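You operate a simulated robot arm through the tools that you are given. There is no shell and no other tool. Be economical: measure what you need, move in short steps, check, and stop when the job is done.

Carry out the task below with a simulated robot arm. There is one attempt and no reset: what you move stays moved.

TASK
Put one of the hub pulleys from the top of the repack table on the yellow bearing.
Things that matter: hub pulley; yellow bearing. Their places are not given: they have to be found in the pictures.

It is judged by the outcome, as a careful person would: the job done as asked, and still so three seconds after it is handed in. It fails if anything else is knocked over, pushed out of place, dropped, spilled or broken.

THE ROBOT
A 6-joint arm with a two-finger parallel gripper, fixed in place. Base frame: the origin is at the foot of the arm, x ahead of it, y to its left, z up; the work surface is at about z = 0. Lengths are in m, angles in degrees, forces in N, time in s.
With the tool pointing down near the work surface it reaches from about 0.18 to 0.46 m from the base axis. Its first joint turns from -70.0 to 70.0 degrees. Payload 1.9 kg.
Tool frame: the origin (TCP) lies between the finger pads and is the grasp point; the fingertips stand 0.023 m ahead of it; z points along the fingers, y is the line along which they close. The gripper opens to 0.094 m. The fingers are 0.038 m wide and 0.01 m thick; the gripper's body (0.054 by 0.096 m) begins 0.039 m behind the TCP.
Orientation is that of the tool frame in the base frame, as [roll, pitch, yaw] about the fixed x, y, z axes, in that order (R = Rz(yaw) Ry(pitch) Rx(roll)). With the fingers straight down and closing along the base's y, the tool's x points along the base's -x, its y along +y and its z along -z.

THE INTERFACE
- The arm moves only by the tool nudge_tool. Its argument "rows" is a list of rows, each an object (a shift or turn left out is 0, a gripper value left out holds the last) with "travel": the shift along the tool's x, y, z in cm, a list of three; "angular": the turn, a rotation vector about the tool's x, y, z in degrees, a list of three. In form: [{"travel": [tx, ty, tz], "angular": [ax, ay, az]}, ...]. A call has 1 to 12 rows; each row shifts and turns the commanded pose from where the row before left it, along the tool's axes as they then stand. "grip" is the gripper command, from -1 (shut) to 1 (fully open), values between in proportion, set as the call begins (left out, the last holds). A row lasts 0.2 s, in which the tool goes at most 0.05 m and 8.6 degrees; a call with a longer step from one row to the next is refused whole, and so is a gripper value outside its range. A pose out of reach is approached as far as the arm can. The call stops where the force on the tool passes 40 N (or 10 N more than at its start, if that is more) or the arm is blocked; 0.2 s more then pass. The fingers move at their own pace (about 0.108 m/s each) and stop on an object; they squeeze with about 26 N. The grip force told is the motor's: it shows also when the fingers shut on nothing. Time passes only in rows, and 0.2 s behind the last, so rows that do not move let the fingers close. It gives the time, the measured TCP pose, the force on the tool (base axes), the opening and the grip force at its end, in the units of the frame above (readings bear some noise), and new pictures: "views" is both (left out), scene, wrist or none.
- Cameras (640 x 400 px; columns grow to the right, rows downward): "scene" is fixed at [0.0514, 0.3047, 0.4395]; the picture's right is [-0.82, -0.57, 0.00], its down [-0.25, 0.37, -0.90] and it looks along [0.51, -0.74, -0.44] (base axes); focal length 315 px, centre (320, 200). "wrist" rides on the gripper at [-0.039, 0, -0.044] in the tool frame; the picture's right is [0.00, -1.00, 0.00], its down [0.97, 0.00, -0.24] and it looks along [0.24, 0.00, 0.97] (tool axes); focal length 218 px, centre (320, 200).
- point_at(camera, pixels): there is no depth. For up to 12 entries [column, row, z] of the newest picture of that camera ("zoom" is the newest enlarged one), the place [x, y] in the base frame at which the ray of that pixel passes the height z, good to about 0.003 m. No time passes.
- inspect(camera, box): a new picture of the part [left, top, right, bottom] of that camera's present view, enlarged. No time passes.
- close_job(): hands the job in; it is judged then, once.

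Work in short steps. Measure before you move; look again where a grasp or a placing could have gone wrong, and mend it. You have 60 turns and 120 pictures in all, the two below and enlarged ones among them. Open the gripper and draw the arm clear of the work before you hand the job in, unless the task says otherwise; then end with one line.

The tools are called after "Call:" by a JSON object that holds its "api" and its "payload". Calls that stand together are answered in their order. nudge_tool: Moves the arm, as the interface text tells. Its arguments: {"type":"object","properties":{"rows":{"type":"array"},"grip":{"type":"number"},"views":{"type":"string","enum":["both","scene","wrist","none"]}},"required":["rows"]} The other tools are called the same way: point_at (camera, pixels) gives the place at which the rays of pixels pass given heights; inspect (camera, box) takes an enlarged picture of a part of a camera's view; close_job () hands the job in.

At the start:

```text
time_s: 0.0
eef_pos: [0.3149, -0.0562, 0.2785]
tcp_rot: [179.9, 0.0, 180.0]
ft_force: [0.1, 0.8, 0.5]
gripper_width: 0.0942
gripper_force: 0.0
```

scene: 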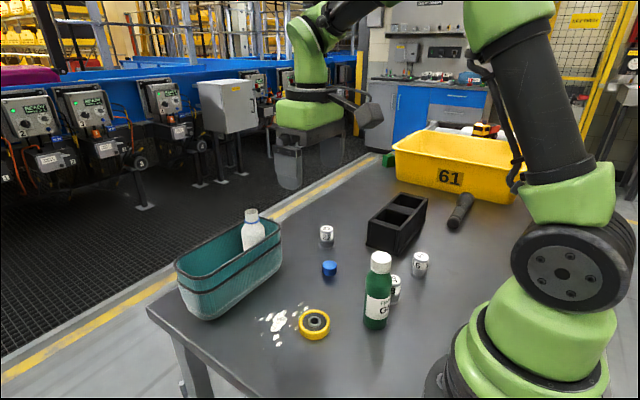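
wrist: 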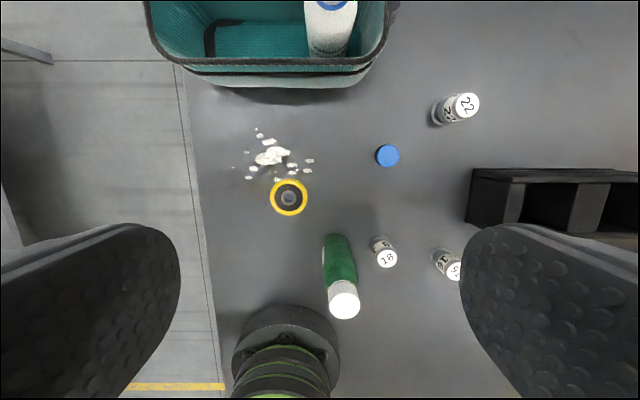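

The yellow ring is at scene (314,323), and the small numbered cylinders at (327,233), (420,263) and (393,290) may be the pulleys. I'll enlarge both views.

Call:
{"api": "inspect", "payload": {"camera": "scene", "box": [250, 210, 450, 350]}}

Call:
{"api": "inspect", "payload": {"camera": "wrist", "box": [220, 80, 500, 330]}}

Call:
{"api": "inspect", "payload": {"camera": "scene", "box": [360, 110, 540, 260]}}

```text
2.86 times, centred on (350, 280) of scene
```

zoom: 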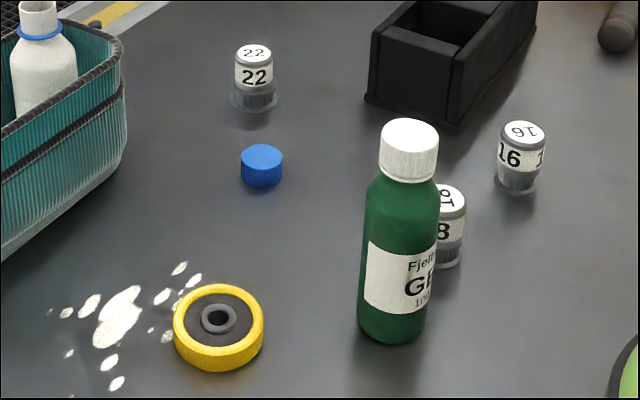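

```text
1.60 times, centred on (360, 205) of wrist
```

zoom: 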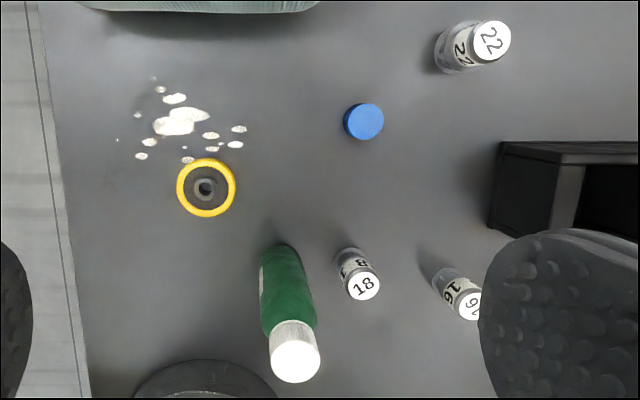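

```text
2.67 times, centred on (450, 185) of scene
```

zoom: 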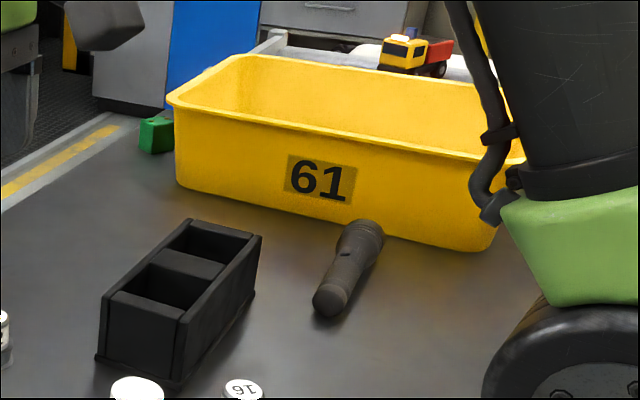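

The three numbered flanged cylinders (22, 18, 16) look like the hub pulleys, and 22 stands clear of the rest. I'll locate it and the yellow bearing.

Call:
{"api": "point_at", "payload": {"camera": "scene", "pixels": [[327, 243, 0], [327, 227.5, 0.04], [327, 227.5, 0.03], [314, 328, 0], [314.5, 320, 0.02], [300, 320, 0.015], [330, 320, 0.015], [330, 270, 0], [380, 325, 0]]}}

Call:
{"api": "point_at", "payload": {"camera": "wrist", "pixels": [[439, 112, 0], [467, 105, 0.04], [467, 105, 0.03], [289, 197, 0.0], [289, 197, 0.02], [271, 197, 0.02], [308, 197, 0.02], [388, 155, 0.015]]}}

```text
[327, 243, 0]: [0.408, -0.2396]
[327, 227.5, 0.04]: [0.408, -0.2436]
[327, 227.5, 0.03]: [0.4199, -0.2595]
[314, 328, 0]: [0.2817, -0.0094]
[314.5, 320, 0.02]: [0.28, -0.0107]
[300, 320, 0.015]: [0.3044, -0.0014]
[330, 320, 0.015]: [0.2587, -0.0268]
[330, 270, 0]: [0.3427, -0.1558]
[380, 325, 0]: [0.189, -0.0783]
```

```text
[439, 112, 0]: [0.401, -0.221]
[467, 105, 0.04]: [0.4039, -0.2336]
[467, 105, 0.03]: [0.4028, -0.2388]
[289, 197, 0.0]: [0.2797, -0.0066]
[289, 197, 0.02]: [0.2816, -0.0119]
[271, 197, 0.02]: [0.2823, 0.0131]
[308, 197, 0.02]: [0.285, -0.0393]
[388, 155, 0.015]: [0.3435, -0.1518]
```

Pulley 22 is about 0.47 m out, at the edge of reach. I'll measure 16 and 18 too, plus the obstacles near them.

Call:
{"api": "point_at", "payload": {"camera": "scene", "pixels": [[419, 273, 0], [421, 256, 0.04], [391, 300, 0], [396, 280, 0.04], [374, 325, 0], [380, 258, 0.11], [400, 252, 0], [368, 245, 0], [460, 226, 0]]}}

Call:
{"api": "point_at", "payload": {"camera": "wrist", "pixels": [[376, 242, 0], [387, 259, 0.04], [436, 258, 0], [454, 270, 0.04], [467, 222, 0], [337, 240, 0], [343, 300, 0.11]]}}

```text
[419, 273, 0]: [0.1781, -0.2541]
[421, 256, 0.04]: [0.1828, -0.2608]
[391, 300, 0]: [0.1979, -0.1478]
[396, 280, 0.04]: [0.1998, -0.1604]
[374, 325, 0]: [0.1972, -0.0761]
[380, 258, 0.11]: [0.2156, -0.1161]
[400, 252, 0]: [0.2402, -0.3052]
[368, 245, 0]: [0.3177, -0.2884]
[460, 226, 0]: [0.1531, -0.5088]
```

```text
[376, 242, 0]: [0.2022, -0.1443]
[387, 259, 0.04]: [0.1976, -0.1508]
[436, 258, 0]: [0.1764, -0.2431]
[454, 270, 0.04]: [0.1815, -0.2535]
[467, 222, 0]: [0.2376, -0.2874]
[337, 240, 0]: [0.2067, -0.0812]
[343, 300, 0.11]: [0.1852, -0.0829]
```

Pulley 16 stands near (0.181,-0.256), well within reach and clear of the bottle; the tray's corner is near (0.24,-0.30). I'll go above it and turn so the fingers close alongside the tray instead of into it.

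Call:
{"api": "nudge_tool", "payload": {"rows": [{"travel": [2.2, -3.3, 1.5]}, {"travel": [2.2, -3.3, 1.5]}, {"travel": [2.2, -3.3, 1.5]}, {"travel": [2.2, -3.3, 1.5]}, {"travel": [2.2, -3.3, 1.5]}, {"travel": [2.2, -3.3, 1.5]}, {"angular": [0, 0, 8]}, {"angular": [0, 0, 8]}, {"angular": [0, 0, 8]}, {"angular": [0, 0, 8]}, {"angular": [0, 0, 8]}, {}], "grip": 0.5}}

```text
time_s: 2.6
eef_pos: [0.1819, -0.2542, 0.1898]
tcp_rot: [179.9, 0.0, 139.9]
ft_force: [-0.6, -0.3, 0.2]
gripper_width: 0.0707
gripper_force: 0.0
```

scene: 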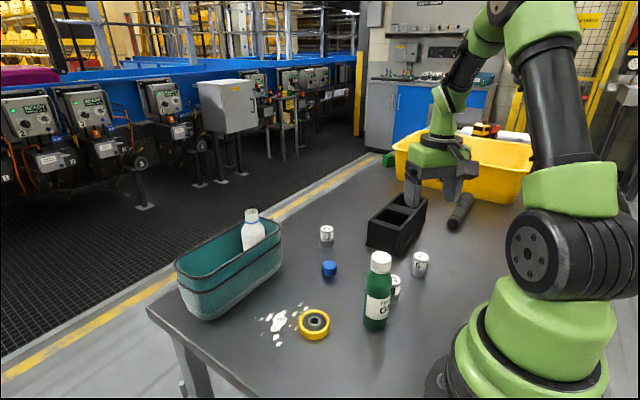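
wrist: 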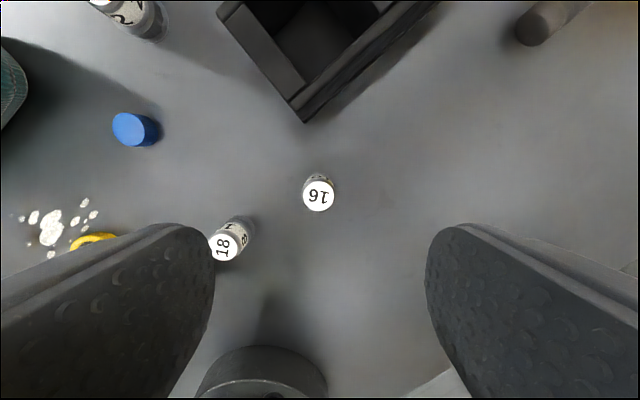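

Pulley 16's top is at wrist (318,195), with the tray corner at (305,120). I'll measure these from the closer view.

Call:
{"api": "inspect", "payload": {"camera": "wrist", "box": [270, 150, 370, 230]}}

Call:
{"api": "point_at", "payload": {"camera": "wrist", "pixels": [[318.5, 195, 0.04], [318.5, 195, 0.045], [302, 195, 0.04], [335, 195, 0.04], [319, 176, 0], [305, 122, 0], [292, 100, 0.06], [235, 228, 0.02]]}}

```text
5.00 times, centred on (320, 190) of wrist
```

zoom: 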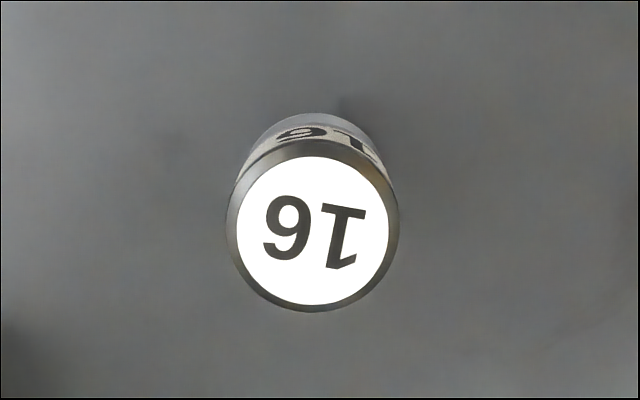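

```text
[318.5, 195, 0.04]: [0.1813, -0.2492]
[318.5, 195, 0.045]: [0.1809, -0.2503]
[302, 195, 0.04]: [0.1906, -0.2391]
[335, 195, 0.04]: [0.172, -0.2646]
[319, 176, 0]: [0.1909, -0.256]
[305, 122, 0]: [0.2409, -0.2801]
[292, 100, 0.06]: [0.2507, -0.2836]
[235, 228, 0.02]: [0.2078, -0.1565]
```

The pulley is about 0.03 m wide and 0.045 m tall, centred near (0.181,-0.251). I'll lower partway with a small correction and check.

Call:
{"api": "nudge_tool", "payload": {"rows": [{"travel": [0.27, 0.17, 2.5]}, {"travel": [0, 0, 2.5]}, {"travel": [0, 0, 2.5]}, {"travel": [0, 0, 2]}, {}]}}

```text
time_s: 3.8
eef_pos: [0.1818, -0.2511, 0.0942]
tcp_rot: [179.8, 0.0, 140.0]
ft_force: [-0.3, 0.1, 0.0]
gripper_width: 0.0702
gripper_force: 0.0
```

scene: 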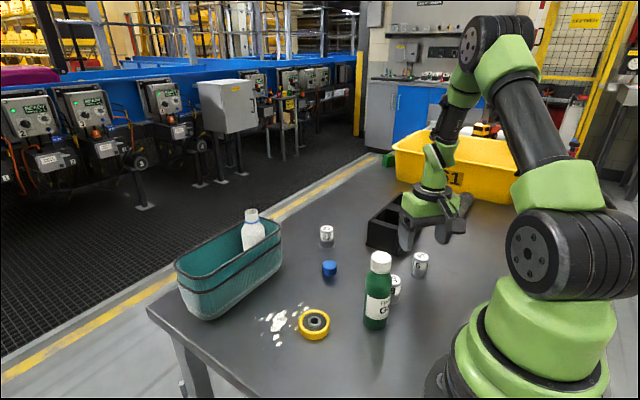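
wrist: 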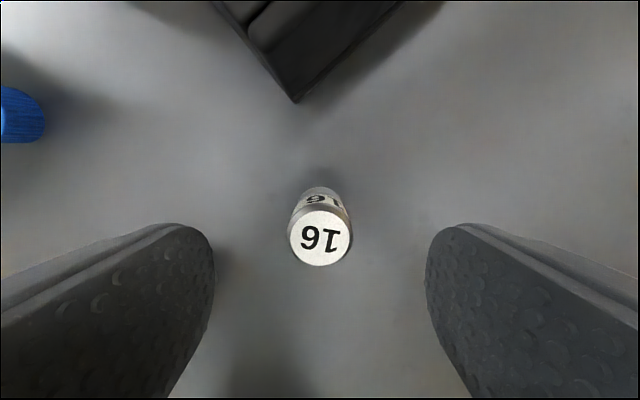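

The pulley top is centred between the fingers at (320,238). I'll check its position once more before lowering.

Call:
{"api": "point_at", "payload": {"camera": "wrist", "pixels": [[320, 237, 0.04], [320, 237, 0.045], [288, 237, 0.045], [353, 237, 0.045], [320, 192, 0.0]]}}

```text
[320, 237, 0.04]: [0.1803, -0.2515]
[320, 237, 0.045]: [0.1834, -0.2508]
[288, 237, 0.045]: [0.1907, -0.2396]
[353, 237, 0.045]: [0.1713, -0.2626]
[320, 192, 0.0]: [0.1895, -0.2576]
```

It is well centred. I'll descend to z≈0.032 and close.

Call:
{"api": "nudge_tool", "payload": {"rows": [{"travel": [0, 0, 2]}, {"travel": [0, 0, 2]}, {"travel": [0, 0, 2.2]}, {}]}}

Call:
{"api": "nudge_tool", "payload": {"rows": [{}, {}, {}], "grip": -1}}

```text
time_s: 4.8
eef_pos: [0.1818, -0.2504, 0.0319]
tcp_rot: [179.9, -0.1, 140.0]
ft_force: [-0.1, -1.0, 0.2]
gripper_width: 0.0705
gripper_force: 0.0
```

scene: 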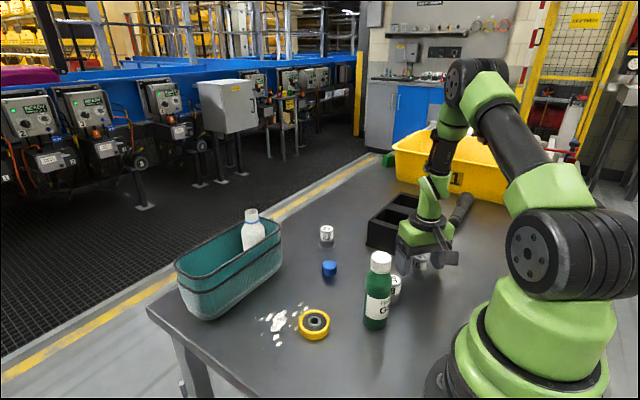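
wrist: 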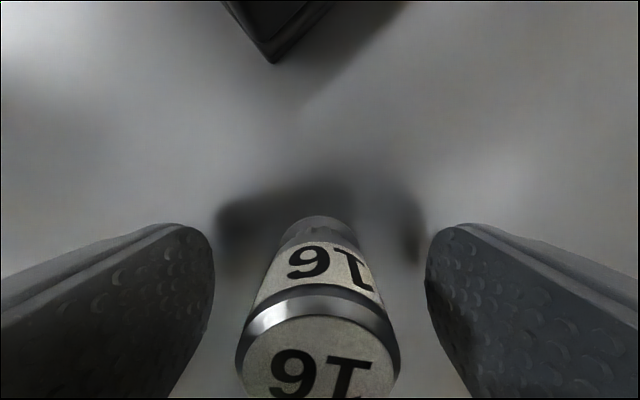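

```text
time_s: 5.6
eef_pos: [0.1815, -0.2498, 0.0322]
tcp_rot: [179.9, -0.1, 140.0]
ft_force: [-1.4, -0.5, 0.9]
gripper_width: 0.0302
gripper_force: 25.9
```

scene: 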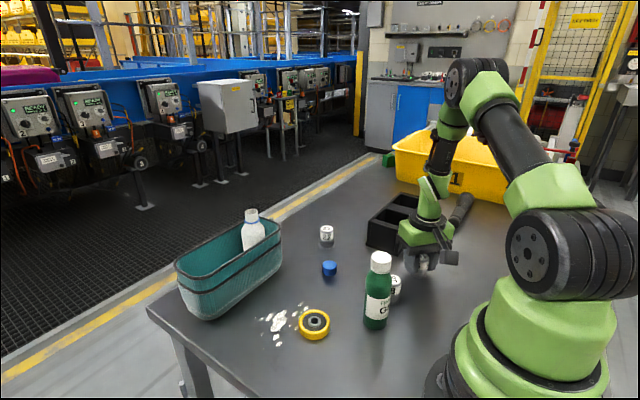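
wrist: 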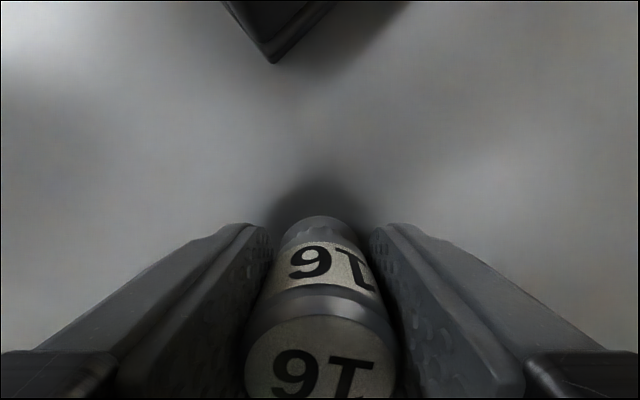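

The pulley is gripped at 0.030 m with 26 N. I'll lift straight up and turn back to yaw 180.

Call:
{"api": "nudge_tool", "payload": {"rows": [{"travel": [0, 0, -2]}, {"travel": [0, 0, -3.5]}, {"travel": [0, 0, -4]}, {"travel": [0, 0, -4]}, {"travel": [0, 0, -3.5]}, {"angular": [0, 0, -8]}, {"angular": [0, 0, -8]}, {"angular": [0, 0, -8]}, {"angular": [0, 0, -8]}, {"angular": [0, 0, -8]}, {}], "views": "wrist"}}

Call:
{"api": "nudge_tool", "payload": {"rows": [{"travel": [-1, 4, 0]}, {"travel": [-1, 4, 0]}, {"travel": [-1, 4, 0]}, {"travel": [-1, 4, 0]}, {"travel": [-1, 4, 0]}, {"travel": [-1, 4, 0]}, {}]}}

```text
time_s: 8.0
eef_pos: [0.1796, -0.2499, 0.2029]
tcp_rot: [-180.0, 0.1, -179.8]
ft_force: [0.2, -0.3, 0.7]
gripper_width: 0.0
gripper_force: 25.9
```

wrist: 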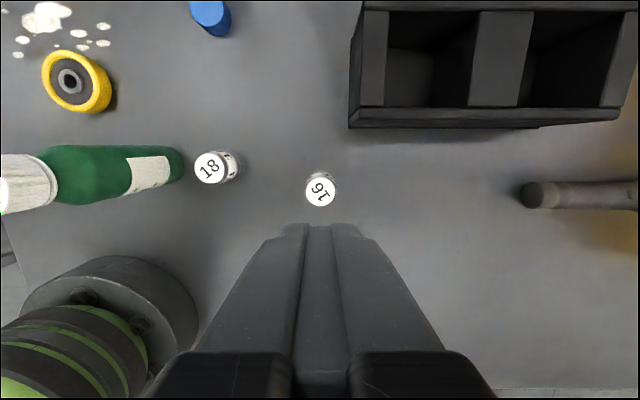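

```text
time_s: 9.6
eef_pos: [0.2413, -0.0112, 0.2029]
tcp_rot: [180.0, 0.0, -180.0]
ft_force: [-0.3, 0.1, 0.3]
gripper_width: 0.0
gripper_force: 26.4
```

scene: 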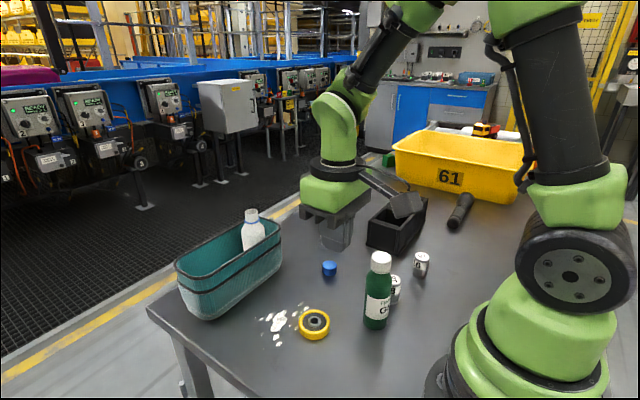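
wrist: 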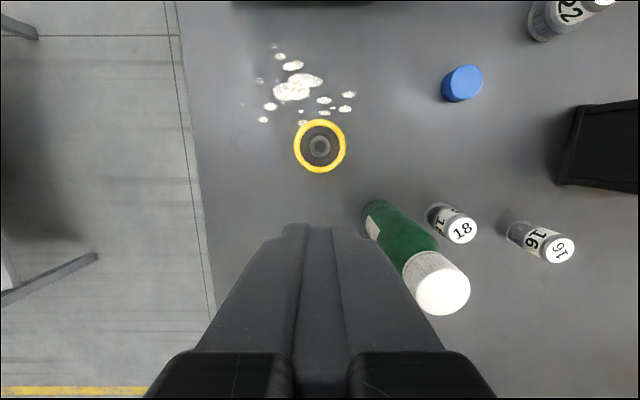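

The width reads 0.0 and the wrist view shows 16 still standing on the table at about its old place, so it slipped out during the lift. I'll look at its shape and use this view to measure the bearing at (320,146).

Call:
{"api": "inspect", "payload": {"camera": "scene", "box": [390, 240, 450, 290]}}

Call:
{"api": "inspect", "payload": {"camera": "wrist", "box": [270, 110, 370, 180]}}

Call:
{"api": "point_at", "payload": {"camera": "wrist", "pixels": [[320, 145.5, 0.015], [320, 145.5, 0.02], [293, 146, 0.015], [347, 146, 0.015], [560, 248, 0.045], [514, 231, 0]]}}

Call:
{"api": "point_at", "payload": {"camera": "scene", "pixels": [[421, 256, 0.045], [314.5, 320, 0.015], [314.5, 320, 0.02]]}}

```text
8.00 times, centred on (420, 265) of scene
```

zoom: 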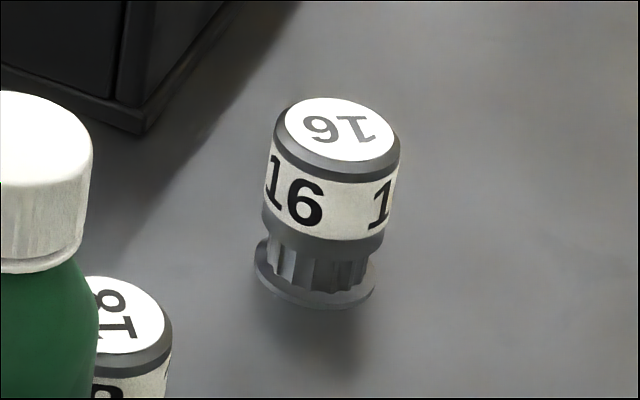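

```text
5.71 times, centred on (320, 145) of wrist
```

zoom: 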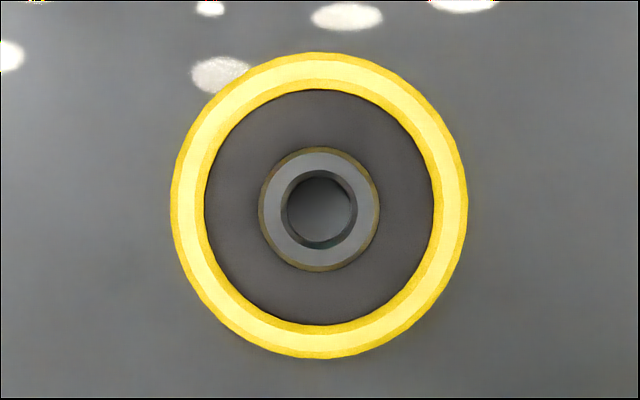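

```text
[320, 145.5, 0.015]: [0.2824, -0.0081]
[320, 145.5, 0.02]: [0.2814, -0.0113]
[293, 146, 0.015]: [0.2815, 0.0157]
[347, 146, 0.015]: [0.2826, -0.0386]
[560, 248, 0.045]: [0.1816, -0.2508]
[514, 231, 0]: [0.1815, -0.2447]
```

```text
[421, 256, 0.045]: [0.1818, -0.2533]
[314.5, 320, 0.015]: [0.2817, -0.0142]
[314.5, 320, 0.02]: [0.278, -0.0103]
```

Enlarged, 16 is a toothed pulley with a flange at the bottom and a 0.03 m hub on top. It stands upright at about (0.1815,-0.251), and the bearing centre is about (0.281,-0.011). I'll go back for it and lift slowly this time, since the fast lift probably caused the slip.

Call:
{"api": "nudge_tool", "payload": {"rows": [{"travel": [1, -4, 0]}, {"travel": [1, -4, 0]}, {"travel": [1, -4, 0]}, {"travel": [1, -4, 0]}, {"travel": [1, -4, 0]}, {"travel": [1, -4, 0]}, {"angular": [0, 0, 8]}, {"angular": [0, 0, 8]}, {"angular": [0, 0, 8]}, {"angular": [0, 0, 8]}, {"angular": [0, 0, 8]}, {}], "grip": 0.5, "views": "none"}}

Call:
{"api": "nudge_tool", "payload": {"rows": [{"travel": [0, 0, 2.5]}, {"travel": [0, 0, 2.5]}, {"travel": [0, 0, 2.5]}, {"travel": [0, 0, 2.5]}, {"travel": [0, 0, 1]}, {}], "views": "wrist"}}

```text
time_s: 12.2
eef_pos: [0.1813, -0.2505, 0.2017]
tcp_rot: [180.0, 0.0, 139.8]
ft_force: [0.8, 0.0, 0.2]
gripper_width: 0.0706
gripper_force: 0.1
```

```text
time_s: 13.6
eef_pos: [0.1809, -0.251, 0.0921]
tcp_rot: [179.9, 0.1, 140.0]
ft_force: [0.3, 0.0, 0.3]
gripper_width: 0.0705
gripper_force: 0.1
```

wrist: 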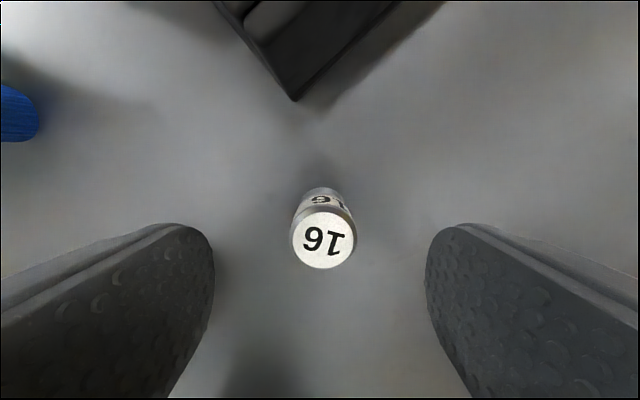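

It is still upright and centred. I'll lower to z≈0.029 and close with a longer wait.

Call:
{"api": "nudge_tool", "payload": {"rows": [{"travel": [0, 0, 2]}, {"travel": [0, 0, 2]}, {"travel": [0, 0, 2.3]}, {}], "views": "none"}}

Call:
{"api": "nudge_tool", "payload": {"rows": [{}, {}, {}, {}, {}], "grip": -1, "views": "none"}}

Call:
{"api": "nudge_tool", "payload": {"rows": [{"travel": [0, 0, -0.3]}, {"travel": [0, 0, -0.3]}, {"travel": [0, 0, -0.4]}, {"travel": [0, 0, -0.5]}, {"travel": [0, 0, -0.5]}, {}]}}

```text
time_s: 14.6
eef_pos: [0.1826, -0.2511, 0.0287]
tcp_rot: [179.9, 0.0, 140.0]
ft_force: [-0.7, 0.4, -0.9]
gripper_width: 0.0705
gripper_force: 0.0
```

```text
time_s: 15.8
eef_pos: [0.1812, -0.2515, 0.0284]
tcp_rot: [179.9, -0.1, 139.9]
ft_force: [-0.2, 0.0, 0.5]
gripper_width: 0.0298
gripper_force: 26.3
```

```text
time_s: 17.2
eef_pos: [0.181, -0.2511, 0.0486]
tcp_rot: [180.0, -0.1, 140.0]
ft_force: [0.1, 0.8, 0.0]
gripper_width: 0.0299
gripper_force: 25.9
```

scene: 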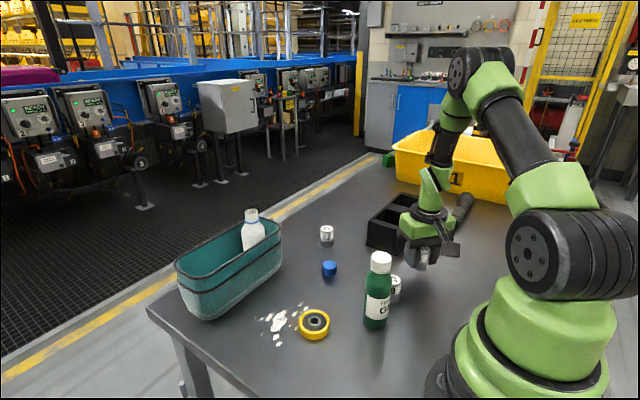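
wrist: 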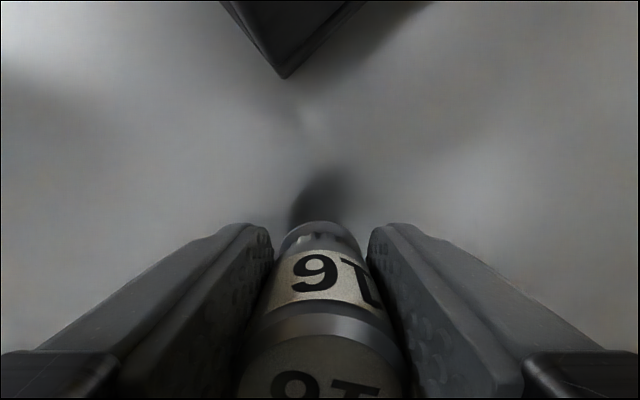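

The pulley rose with the gripper: its shadow has separated and the width holds at 0.030. I'll keep lifting slowly and watch for creep.

Call:
{"api": "nudge_tool", "payload": {"rows": [{"travel": [0, 0, -0.5]}, {"travel": [0, 0, -0.7]}, {"travel": [0, 0, -0.7]}, {"travel": [0, 0, -0.7]}, {"travel": [0, 0, -0.7]}, {"travel": [0, 0, -0.7]}, {"travel": [0, 0, -0.7]}, {"travel": [0, 0, -0.7]}, {"travel": [0, 0, -0.7]}, {"travel": [0, 0, -0.5]}, {"travel": [0, 0, -0.3]}, {}]}}

```text
time_s: 19.8
eef_pos: [0.1814, -0.2503, 0.119]
tcp_rot: [179.9, -0.1, 140.0]
ft_force: [0.1, -0.3, -1.2]
gripper_width: 0.0298
gripper_force: 26.2
```

scene: 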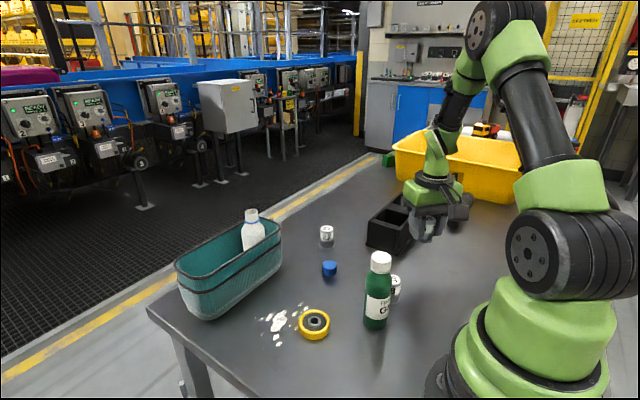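
wrist: 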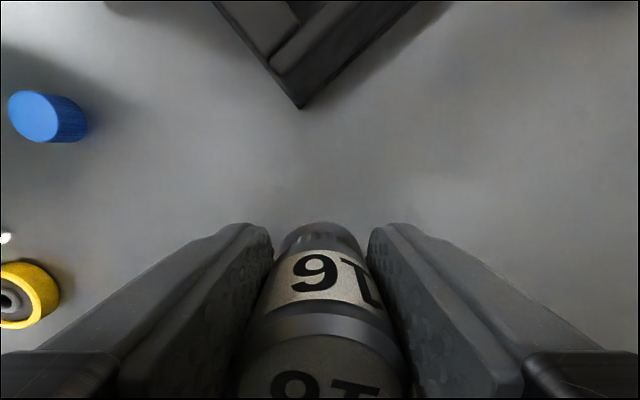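

No creep; the pulley sits the same in the grip. I'll turn back to yaw 180 gently, then go around the bottle via (0.28,-0.16).

Call:
{"api": "nudge_tool", "payload": {"rows": [{"angular": [0, 0, -3]}, {"angular": [0, 0, -5]}, {"angular": [0, 0, -5]}, {"angular": [0, 0, -5]}, {"angular": [0, 0, -5]}, {"angular": [0, 0, -5]}, {"angular": [0, 0, -5]}, {"angular": [0, 0, -4]}, {"angular": [0, 0, -3]}, {}], "views": "none"}}

Call:
{"api": "nudge_tool", "payload": {"rows": [{"travel": [-0.5, 0.45, 0]}, {"travel": [-0.9, 0.8, 0]}, {"travel": [-1, 0.9, 0]}, {"travel": [-1, 0.9, 0]}, {"travel": [-1, 0.9, 0]}, {"travel": [-1, 0.9, 0]}, {"travel": [-1, 0.9, 0]}, {"travel": [-1, 0.9, 0]}, {"travel": [-1, 0.9, 0]}, {"travel": [-1, 0.9, 0]}, {"travel": [-0.5, 0.5, 0]}, {}], "views": "wrist"}}

```text
time_s: 22.0
eef_pos: [0.181, -0.2502, 0.1176]
tcp_rot: [180.0, 0.1, -180.0]
ft_force: [-0.2, 0.2, -0.2]
gripper_width: 0.0295
gripper_force: 26.2
```

```text
time_s: 24.6
eef_pos: [0.2802, -0.1607, 0.1181]
tcp_rot: [180.0, 0.0, -180.0]
ft_force: [-0.1, -0.2, -0.2]
gripper_width: 0.0296
gripper_force: 27.0
```

wrist: 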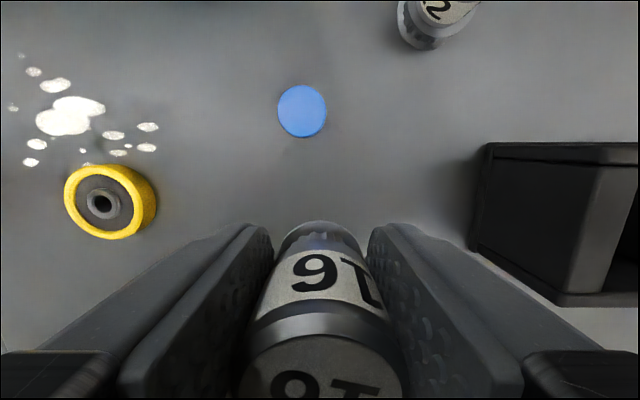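

Still held. I'll measure the bearing from here, then travel along +y to it.

Call:
{"api": "point_at", "payload": {"camera": "wrist", "pixels": [[102.5, 203.5, 0.015], [102.5, 203.5, 0.02], [102.5, 203.5, 0.025]]}}

Call:
{"api": "nudge_tool", "payload": {"rows": [{"travel": [0, 0.7, 0]}, {"travel": [0, 1.3, 0]}, {"travel": [0, 1.5, 0]}, {"travel": [0, 1.5, 0]}, {"travel": [0, 1.5, 0]}, {"travel": [0, 1.5, 0]}, {"travel": [0, 1.5, 0]}, {"travel": [0, 1.5, 0]}, {"travel": [0, 1.5, 0]}, {"travel": [0, 1.5, 0]}, {"travel": [0, 1.0, 0]}, {}]}}

```text
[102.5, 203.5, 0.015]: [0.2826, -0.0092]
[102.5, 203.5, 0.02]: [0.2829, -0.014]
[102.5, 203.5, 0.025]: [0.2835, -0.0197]
```

```text
time_s: 27.2
eef_pos: [0.2799, -0.0114, 0.1185]
tcp_rot: [-180.0, 0.2, -180.0]
ft_force: [0.3, 0.0, -1.0]
gripper_width: 0.0296
gripper_force: 26.3
```

scene: 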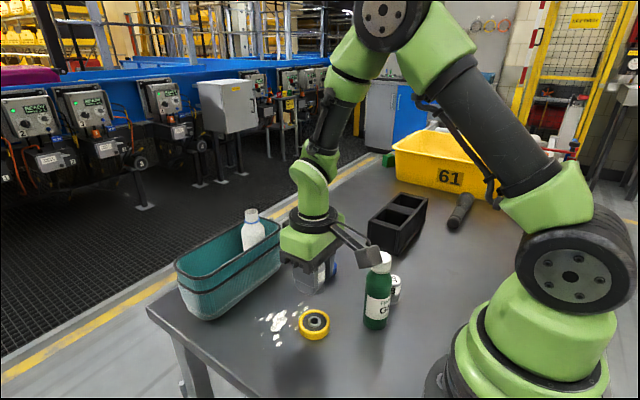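
wrist: 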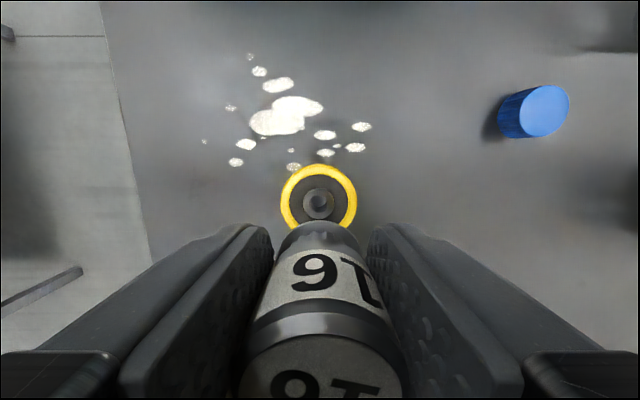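

The bearing hub shows at wrist (318,203), just ahead of the pulley's lower end. I'll measure its offset from the TCP.

Call:
{"api": "inspect", "payload": {"camera": "wrist", "box": [260, 150, 380, 250]}}

Call:
{"api": "point_at", "payload": {"camera": "wrist", "pixels": [[318, 203, 0.015], [318, 203, 0.02], [281, 203, 0.015], [357, 203, 0.015]]}}

Call:
{"api": "inspect", "payload": {"camera": "scene", "box": [270, 250, 370, 350]}}

```text
4.00 times, centred on (320, 200) of wrist
```

zoom: 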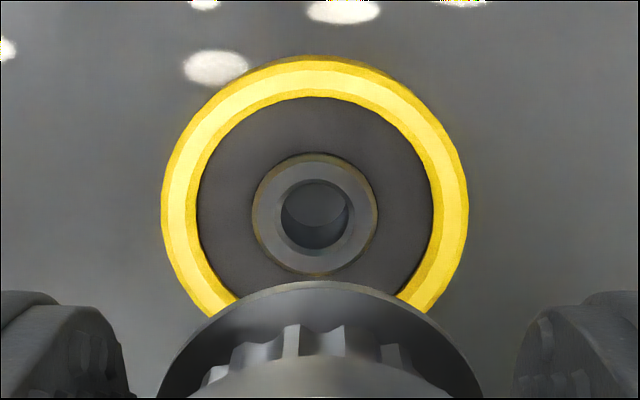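

```text
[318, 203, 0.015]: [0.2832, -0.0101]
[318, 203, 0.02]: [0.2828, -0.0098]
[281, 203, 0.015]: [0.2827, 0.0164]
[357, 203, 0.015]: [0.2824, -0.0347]
```

```text
4.00 times, centred on (320, 300) of scene
```

zoom: 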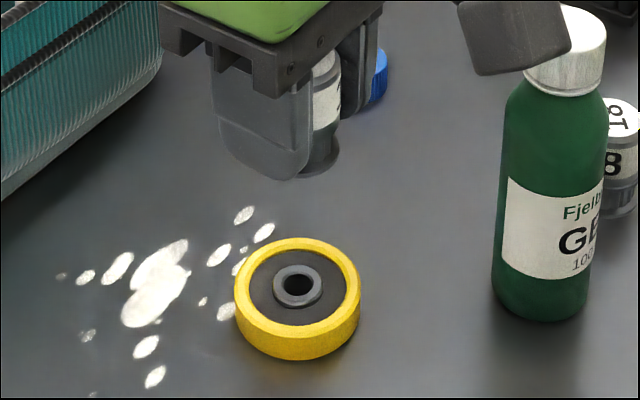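

The hub centre is about (0.282,-0.010), so I'll shift +2 mm in x and +1 mm in y. Then I'll lower slowly to about 1 cm above the bearing.

Call:
{"api": "nudge_tool", "payload": {"rows": [{"travel": [-0.2, 0.1, 0]}, {"travel": [0, 0, 0.5]}, {"travel": [0, 0, 0.8]}, {"travel": [0, 0, 0.8]}, {"travel": [0, 0, 0.8]}, {"travel": [0, 0, 0.8]}, {"travel": [0, 0, 0.8]}, {"travel": [0, 0, 0.7]}, {"travel": [0, 0, 0.5]}, {"travel": [0, 0, 0.2]}, {}]}}

Call:
{"api": "inspect", "payload": {"camera": "scene", "box": [270, 270, 370, 350]}}

```text
time_s: 29.6
eef_pos: [0.2823, -0.0102, 0.0589]
tcp_rot: [-179.8, 0.1, 179.9]
ft_force: [-0.6, -0.2, -0.8]
gripper_width: 0.0296
gripper_force: 26.1
```

scene: 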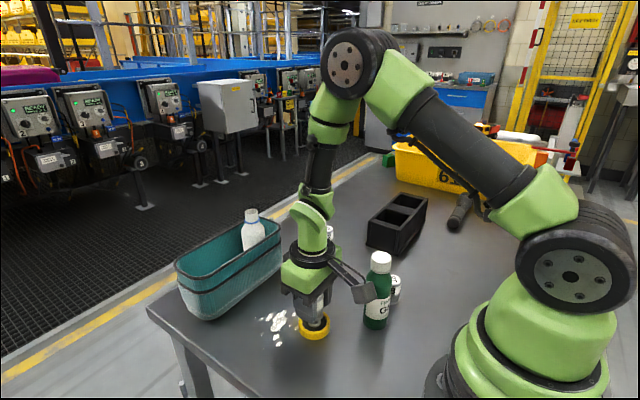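
wrist: 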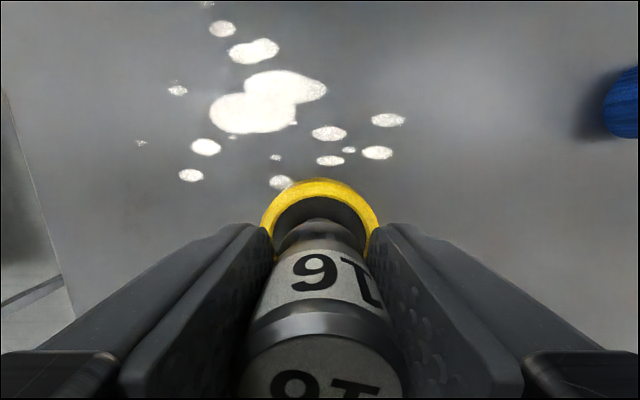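

```text
5.00 times, centred on (320, 310) of scene
```

zoom: 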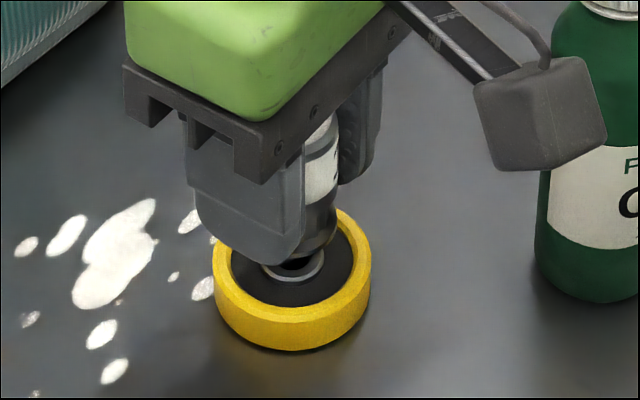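

The pulley hangs just above the bearing's hub. I'll lower in small steps, watching the force for contact.

Call:
{"api": "nudge_tool", "payload": {"rows": [{"travel": [0, 0, 0.25]}, {"travel": [0, 0, 0.25]}, {"travel": [0, 0, 0.2]}, {"travel": [0, 0, 0.2]}, {}]}}

Call:
{"api": "inspect", "payload": {"camera": "scene", "box": [280, 290, 350, 346]}}

```text
time_s: 30.8
eef_pos: [0.282, -0.0093, 0.0504]
tcp_rot: [-180.0, 0.1, -179.9]
ft_force: [-0.2, -0.3, -0.8]
gripper_width: 0.0297
gripper_force: 26.5
```

scene: 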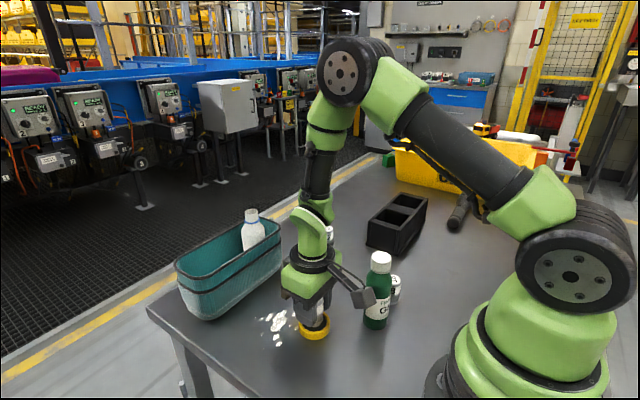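
wrist: 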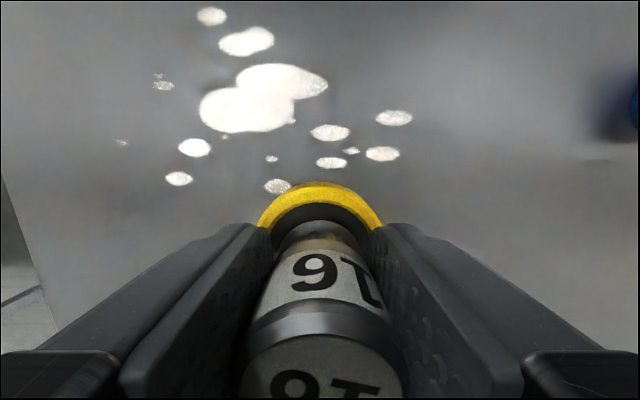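

```text
7.14 times, centred on (315, 318) of scene
```

zoom: 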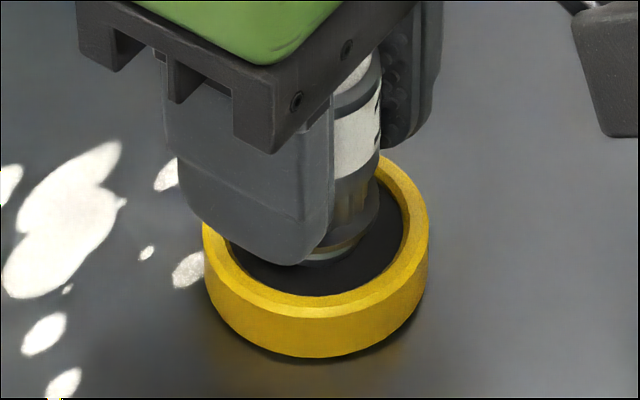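

No contact yet, and the flange is close above the hub. I'll go down in 1 mm steps.

Call:
{"api": "nudge_tool", "payload": {"rows": [{"travel": [0, 0, 0.1]}, {"travel": [0, 0, 0.1]}, {}], "views": "none"}}

Call:
{"api": "inspect", "payload": {"camera": "scene", "box": [280, 290, 350, 346]}}

```text
time_s: 31.6
eef_pos: [0.2825, -0.0105, 0.0477]
tcp_rot: [180.0, 0.0, 180.0]
ft_force: [0.5, -0.6, 0.0]
gripper_width: 0.0299
gripper_force: 26.3
```

```text
7.14 times, centred on (315, 318) of scene
```

zoom: 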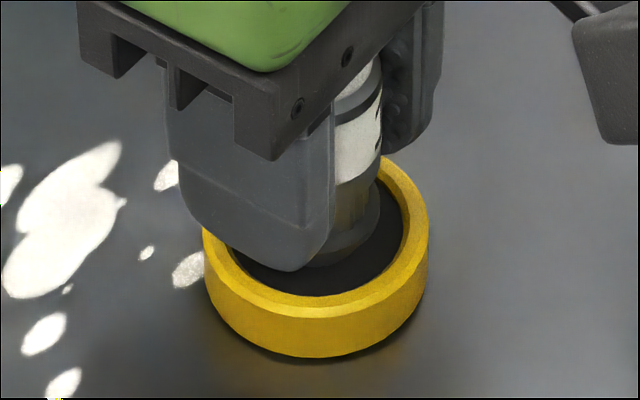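

Call:
{"api": "nudge_tool", "payload": {"rows": [{"travel": [0, 0, 0.1]}, {}], "views": "none"}}

Call:
{"api": "nudge_tool", "payload": {"rows": [{"travel": [0, 0, 0.1]}, {}], "views": "none"}}

Call:
{"api": "inspect", "payload": {"camera": "scene", "box": [280, 290, 350, 346]}}

```text
time_s: 32.2
eef_pos: [0.2825, -0.0106, 0.0478]
tcp_rot: [180.0, -0.1, -180.0]
ft_force: [0.4, -0.6, -0.9]
gripper_width: 0.03
gripper_force: 26.1
```

```text
time_s: 32.8
eef_pos: [0.2824, -0.0106, 0.0454]
tcp_rot: [180.0, 0.0, -180.0]
ft_force: [-0.5, 0.0, -0.6]
gripper_width: 0.0294
gripper_force: 26.2
```

```text
7.14 times, centred on (315, 318) of scene
```

zoom: 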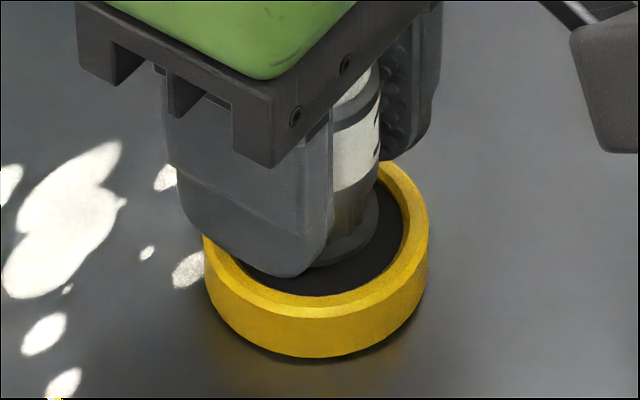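

There is still no contact force, so I'll keep stepping down.

Call:
{"api": "nudge_tool", "payload": {"rows": [{"travel": [0, 0, 0.1]}, {}], "views": "none"}}

Call:
{"api": "nudge_tool", "payload": {"rows": [{"travel": [0, 0, 0.1]}, {}], "views": "none"}}

Call:
{"api": "inspect", "payload": {"camera": "scene", "box": [280, 290, 350, 346]}}

```text
time_s: 33.4
eef_pos: [0.283, -0.0098, 0.0448]
tcp_rot: [-180.0, 0.1, -179.9]
ft_force: [-0.3, 0.6, -1.1]
gripper_width: 0.0297
gripper_force: 25.9
```

```text
time_s: 34.0
eef_pos: [0.2833, -0.0096, 0.0443]
tcp_rot: [179.8, 0.1, 180.0]
ft_force: [-3.8, 0.5, 18.9]
gripper_width: 0.0296
gripper_force: 25.9
```

```text
7.14 times, centred on (315, 318) of scene
```

zoom: 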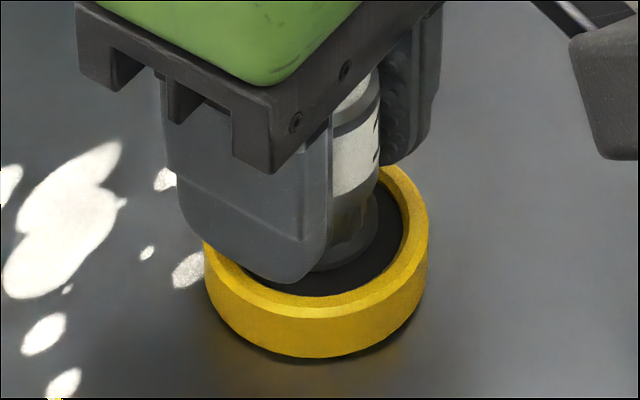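

Contact at z=0.044 with 19 N, so the pulley is seated. I'll ease up 0.5 mm to drop the load and open.

Call:
{"api": "nudge_tool", "payload": {"rows": [{"travel": [0, 0, -0.06]}, {}], "views": "none"}}

Call:
{"api": "nudge_tool", "payload": {"rows": [{}, {}, {}], "grip": 0.4}}

Call:
{"api": "inspect", "payload": {"camera": "scene", "box": [280, 290, 350, 346]}}

```text
time_s: 34.6
eef_pos: [0.2827, -0.01, 0.0455]
tcp_rot: [180.0, 0.1, 180.0]
ft_force: [-0.2, -1.1, 2.0]
gripper_width: 0.0298
gripper_force: 26.1
```

```text
time_s: 35.4
eef_pos: [0.2828, -0.0096, 0.0447]
tcp_rot: [180.0, 0.0, 180.0]
ft_force: [0.2, 0.6, 0.4]
gripper_width: 0.0658
gripper_force: 0.1
```

scene: 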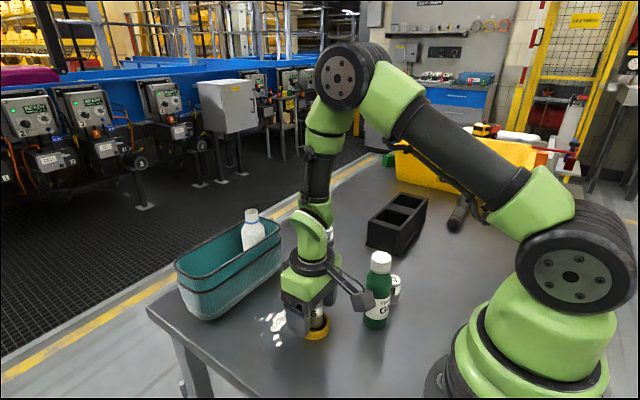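
wrist: 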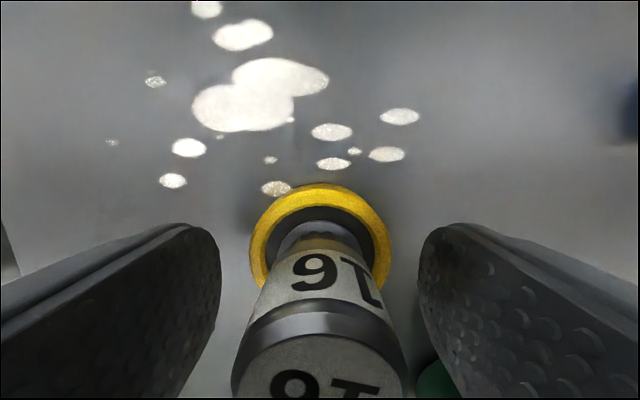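

```text
7.14 times, centred on (315, 318) of scene
```

zoom: 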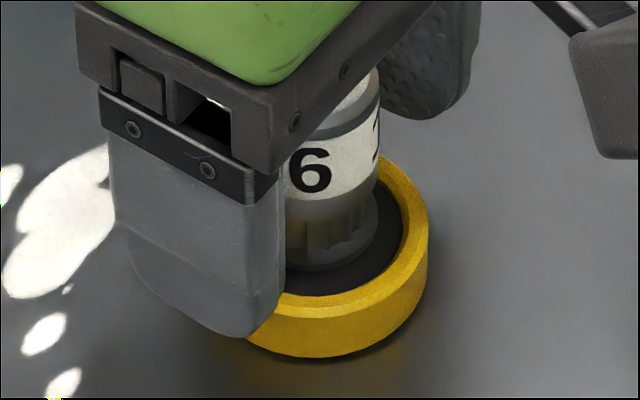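

The pulley stands upright on the bearing and the fingers are clear. I'll rise straight up, slowly at first, and check.

Call:
{"api": "nudge_tool", "payload": {"rows": [{"travel": [0, 0, -0.5]}, {"travel": [0, 0, -1]}, {"travel": [0, 0, -2]}, {"travel": [0, 0, -3]}, {"travel": [0, 0, -4]}, {"travel": [0, 0, -4]}, {"travel": [4, 0, 0]}, {"travel": [3, 0, 0]}, {}]}}

Call:
{"api": "inspect", "payload": {"camera": "scene", "box": [270, 270, 370, 350]}}

```text
time_s: 37.4
eef_pos: [0.2115, -0.0114, 0.1902]
tcp_rot: [-180.0, 0.0, 179.9]
ft_force: [-0.2, 0.2, -0.2]
gripper_width: 0.0656
gripper_force: 0.1
```

scene: 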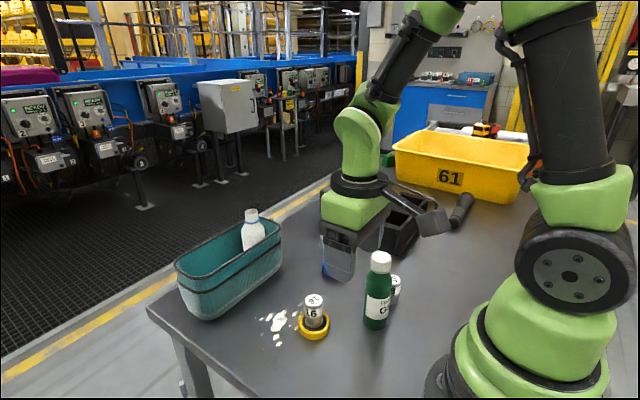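
wrist: 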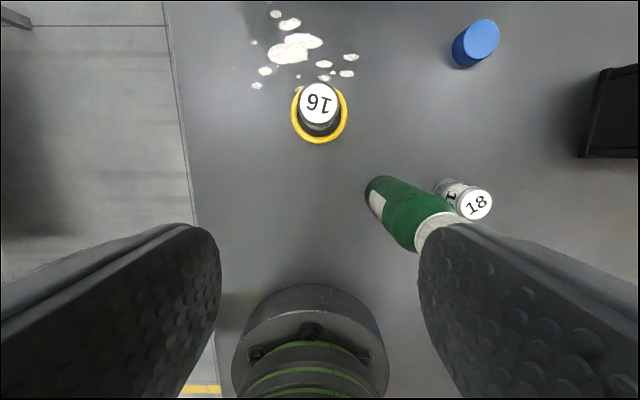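

```text
5.00 times, centred on (320, 310) of scene
```

zoom: 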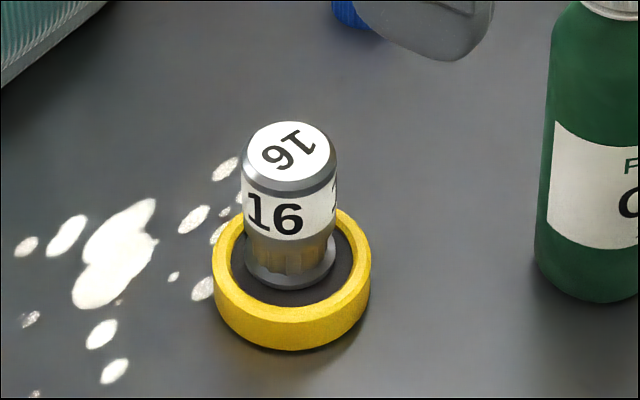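

Pulley 16 stands upright and centred on the yellow bearing, the arm is clear, and nothing else has moved. I'll hand the job in.

Call:
{"api": "close_job", "payload": {}}

```text
The job is handed in.
```

Hub pulley 16 is standing upright on the yellow bearing, and the gripper is open and clear; it slipped out on the first lift but stayed upright, and a second, slower lift held.
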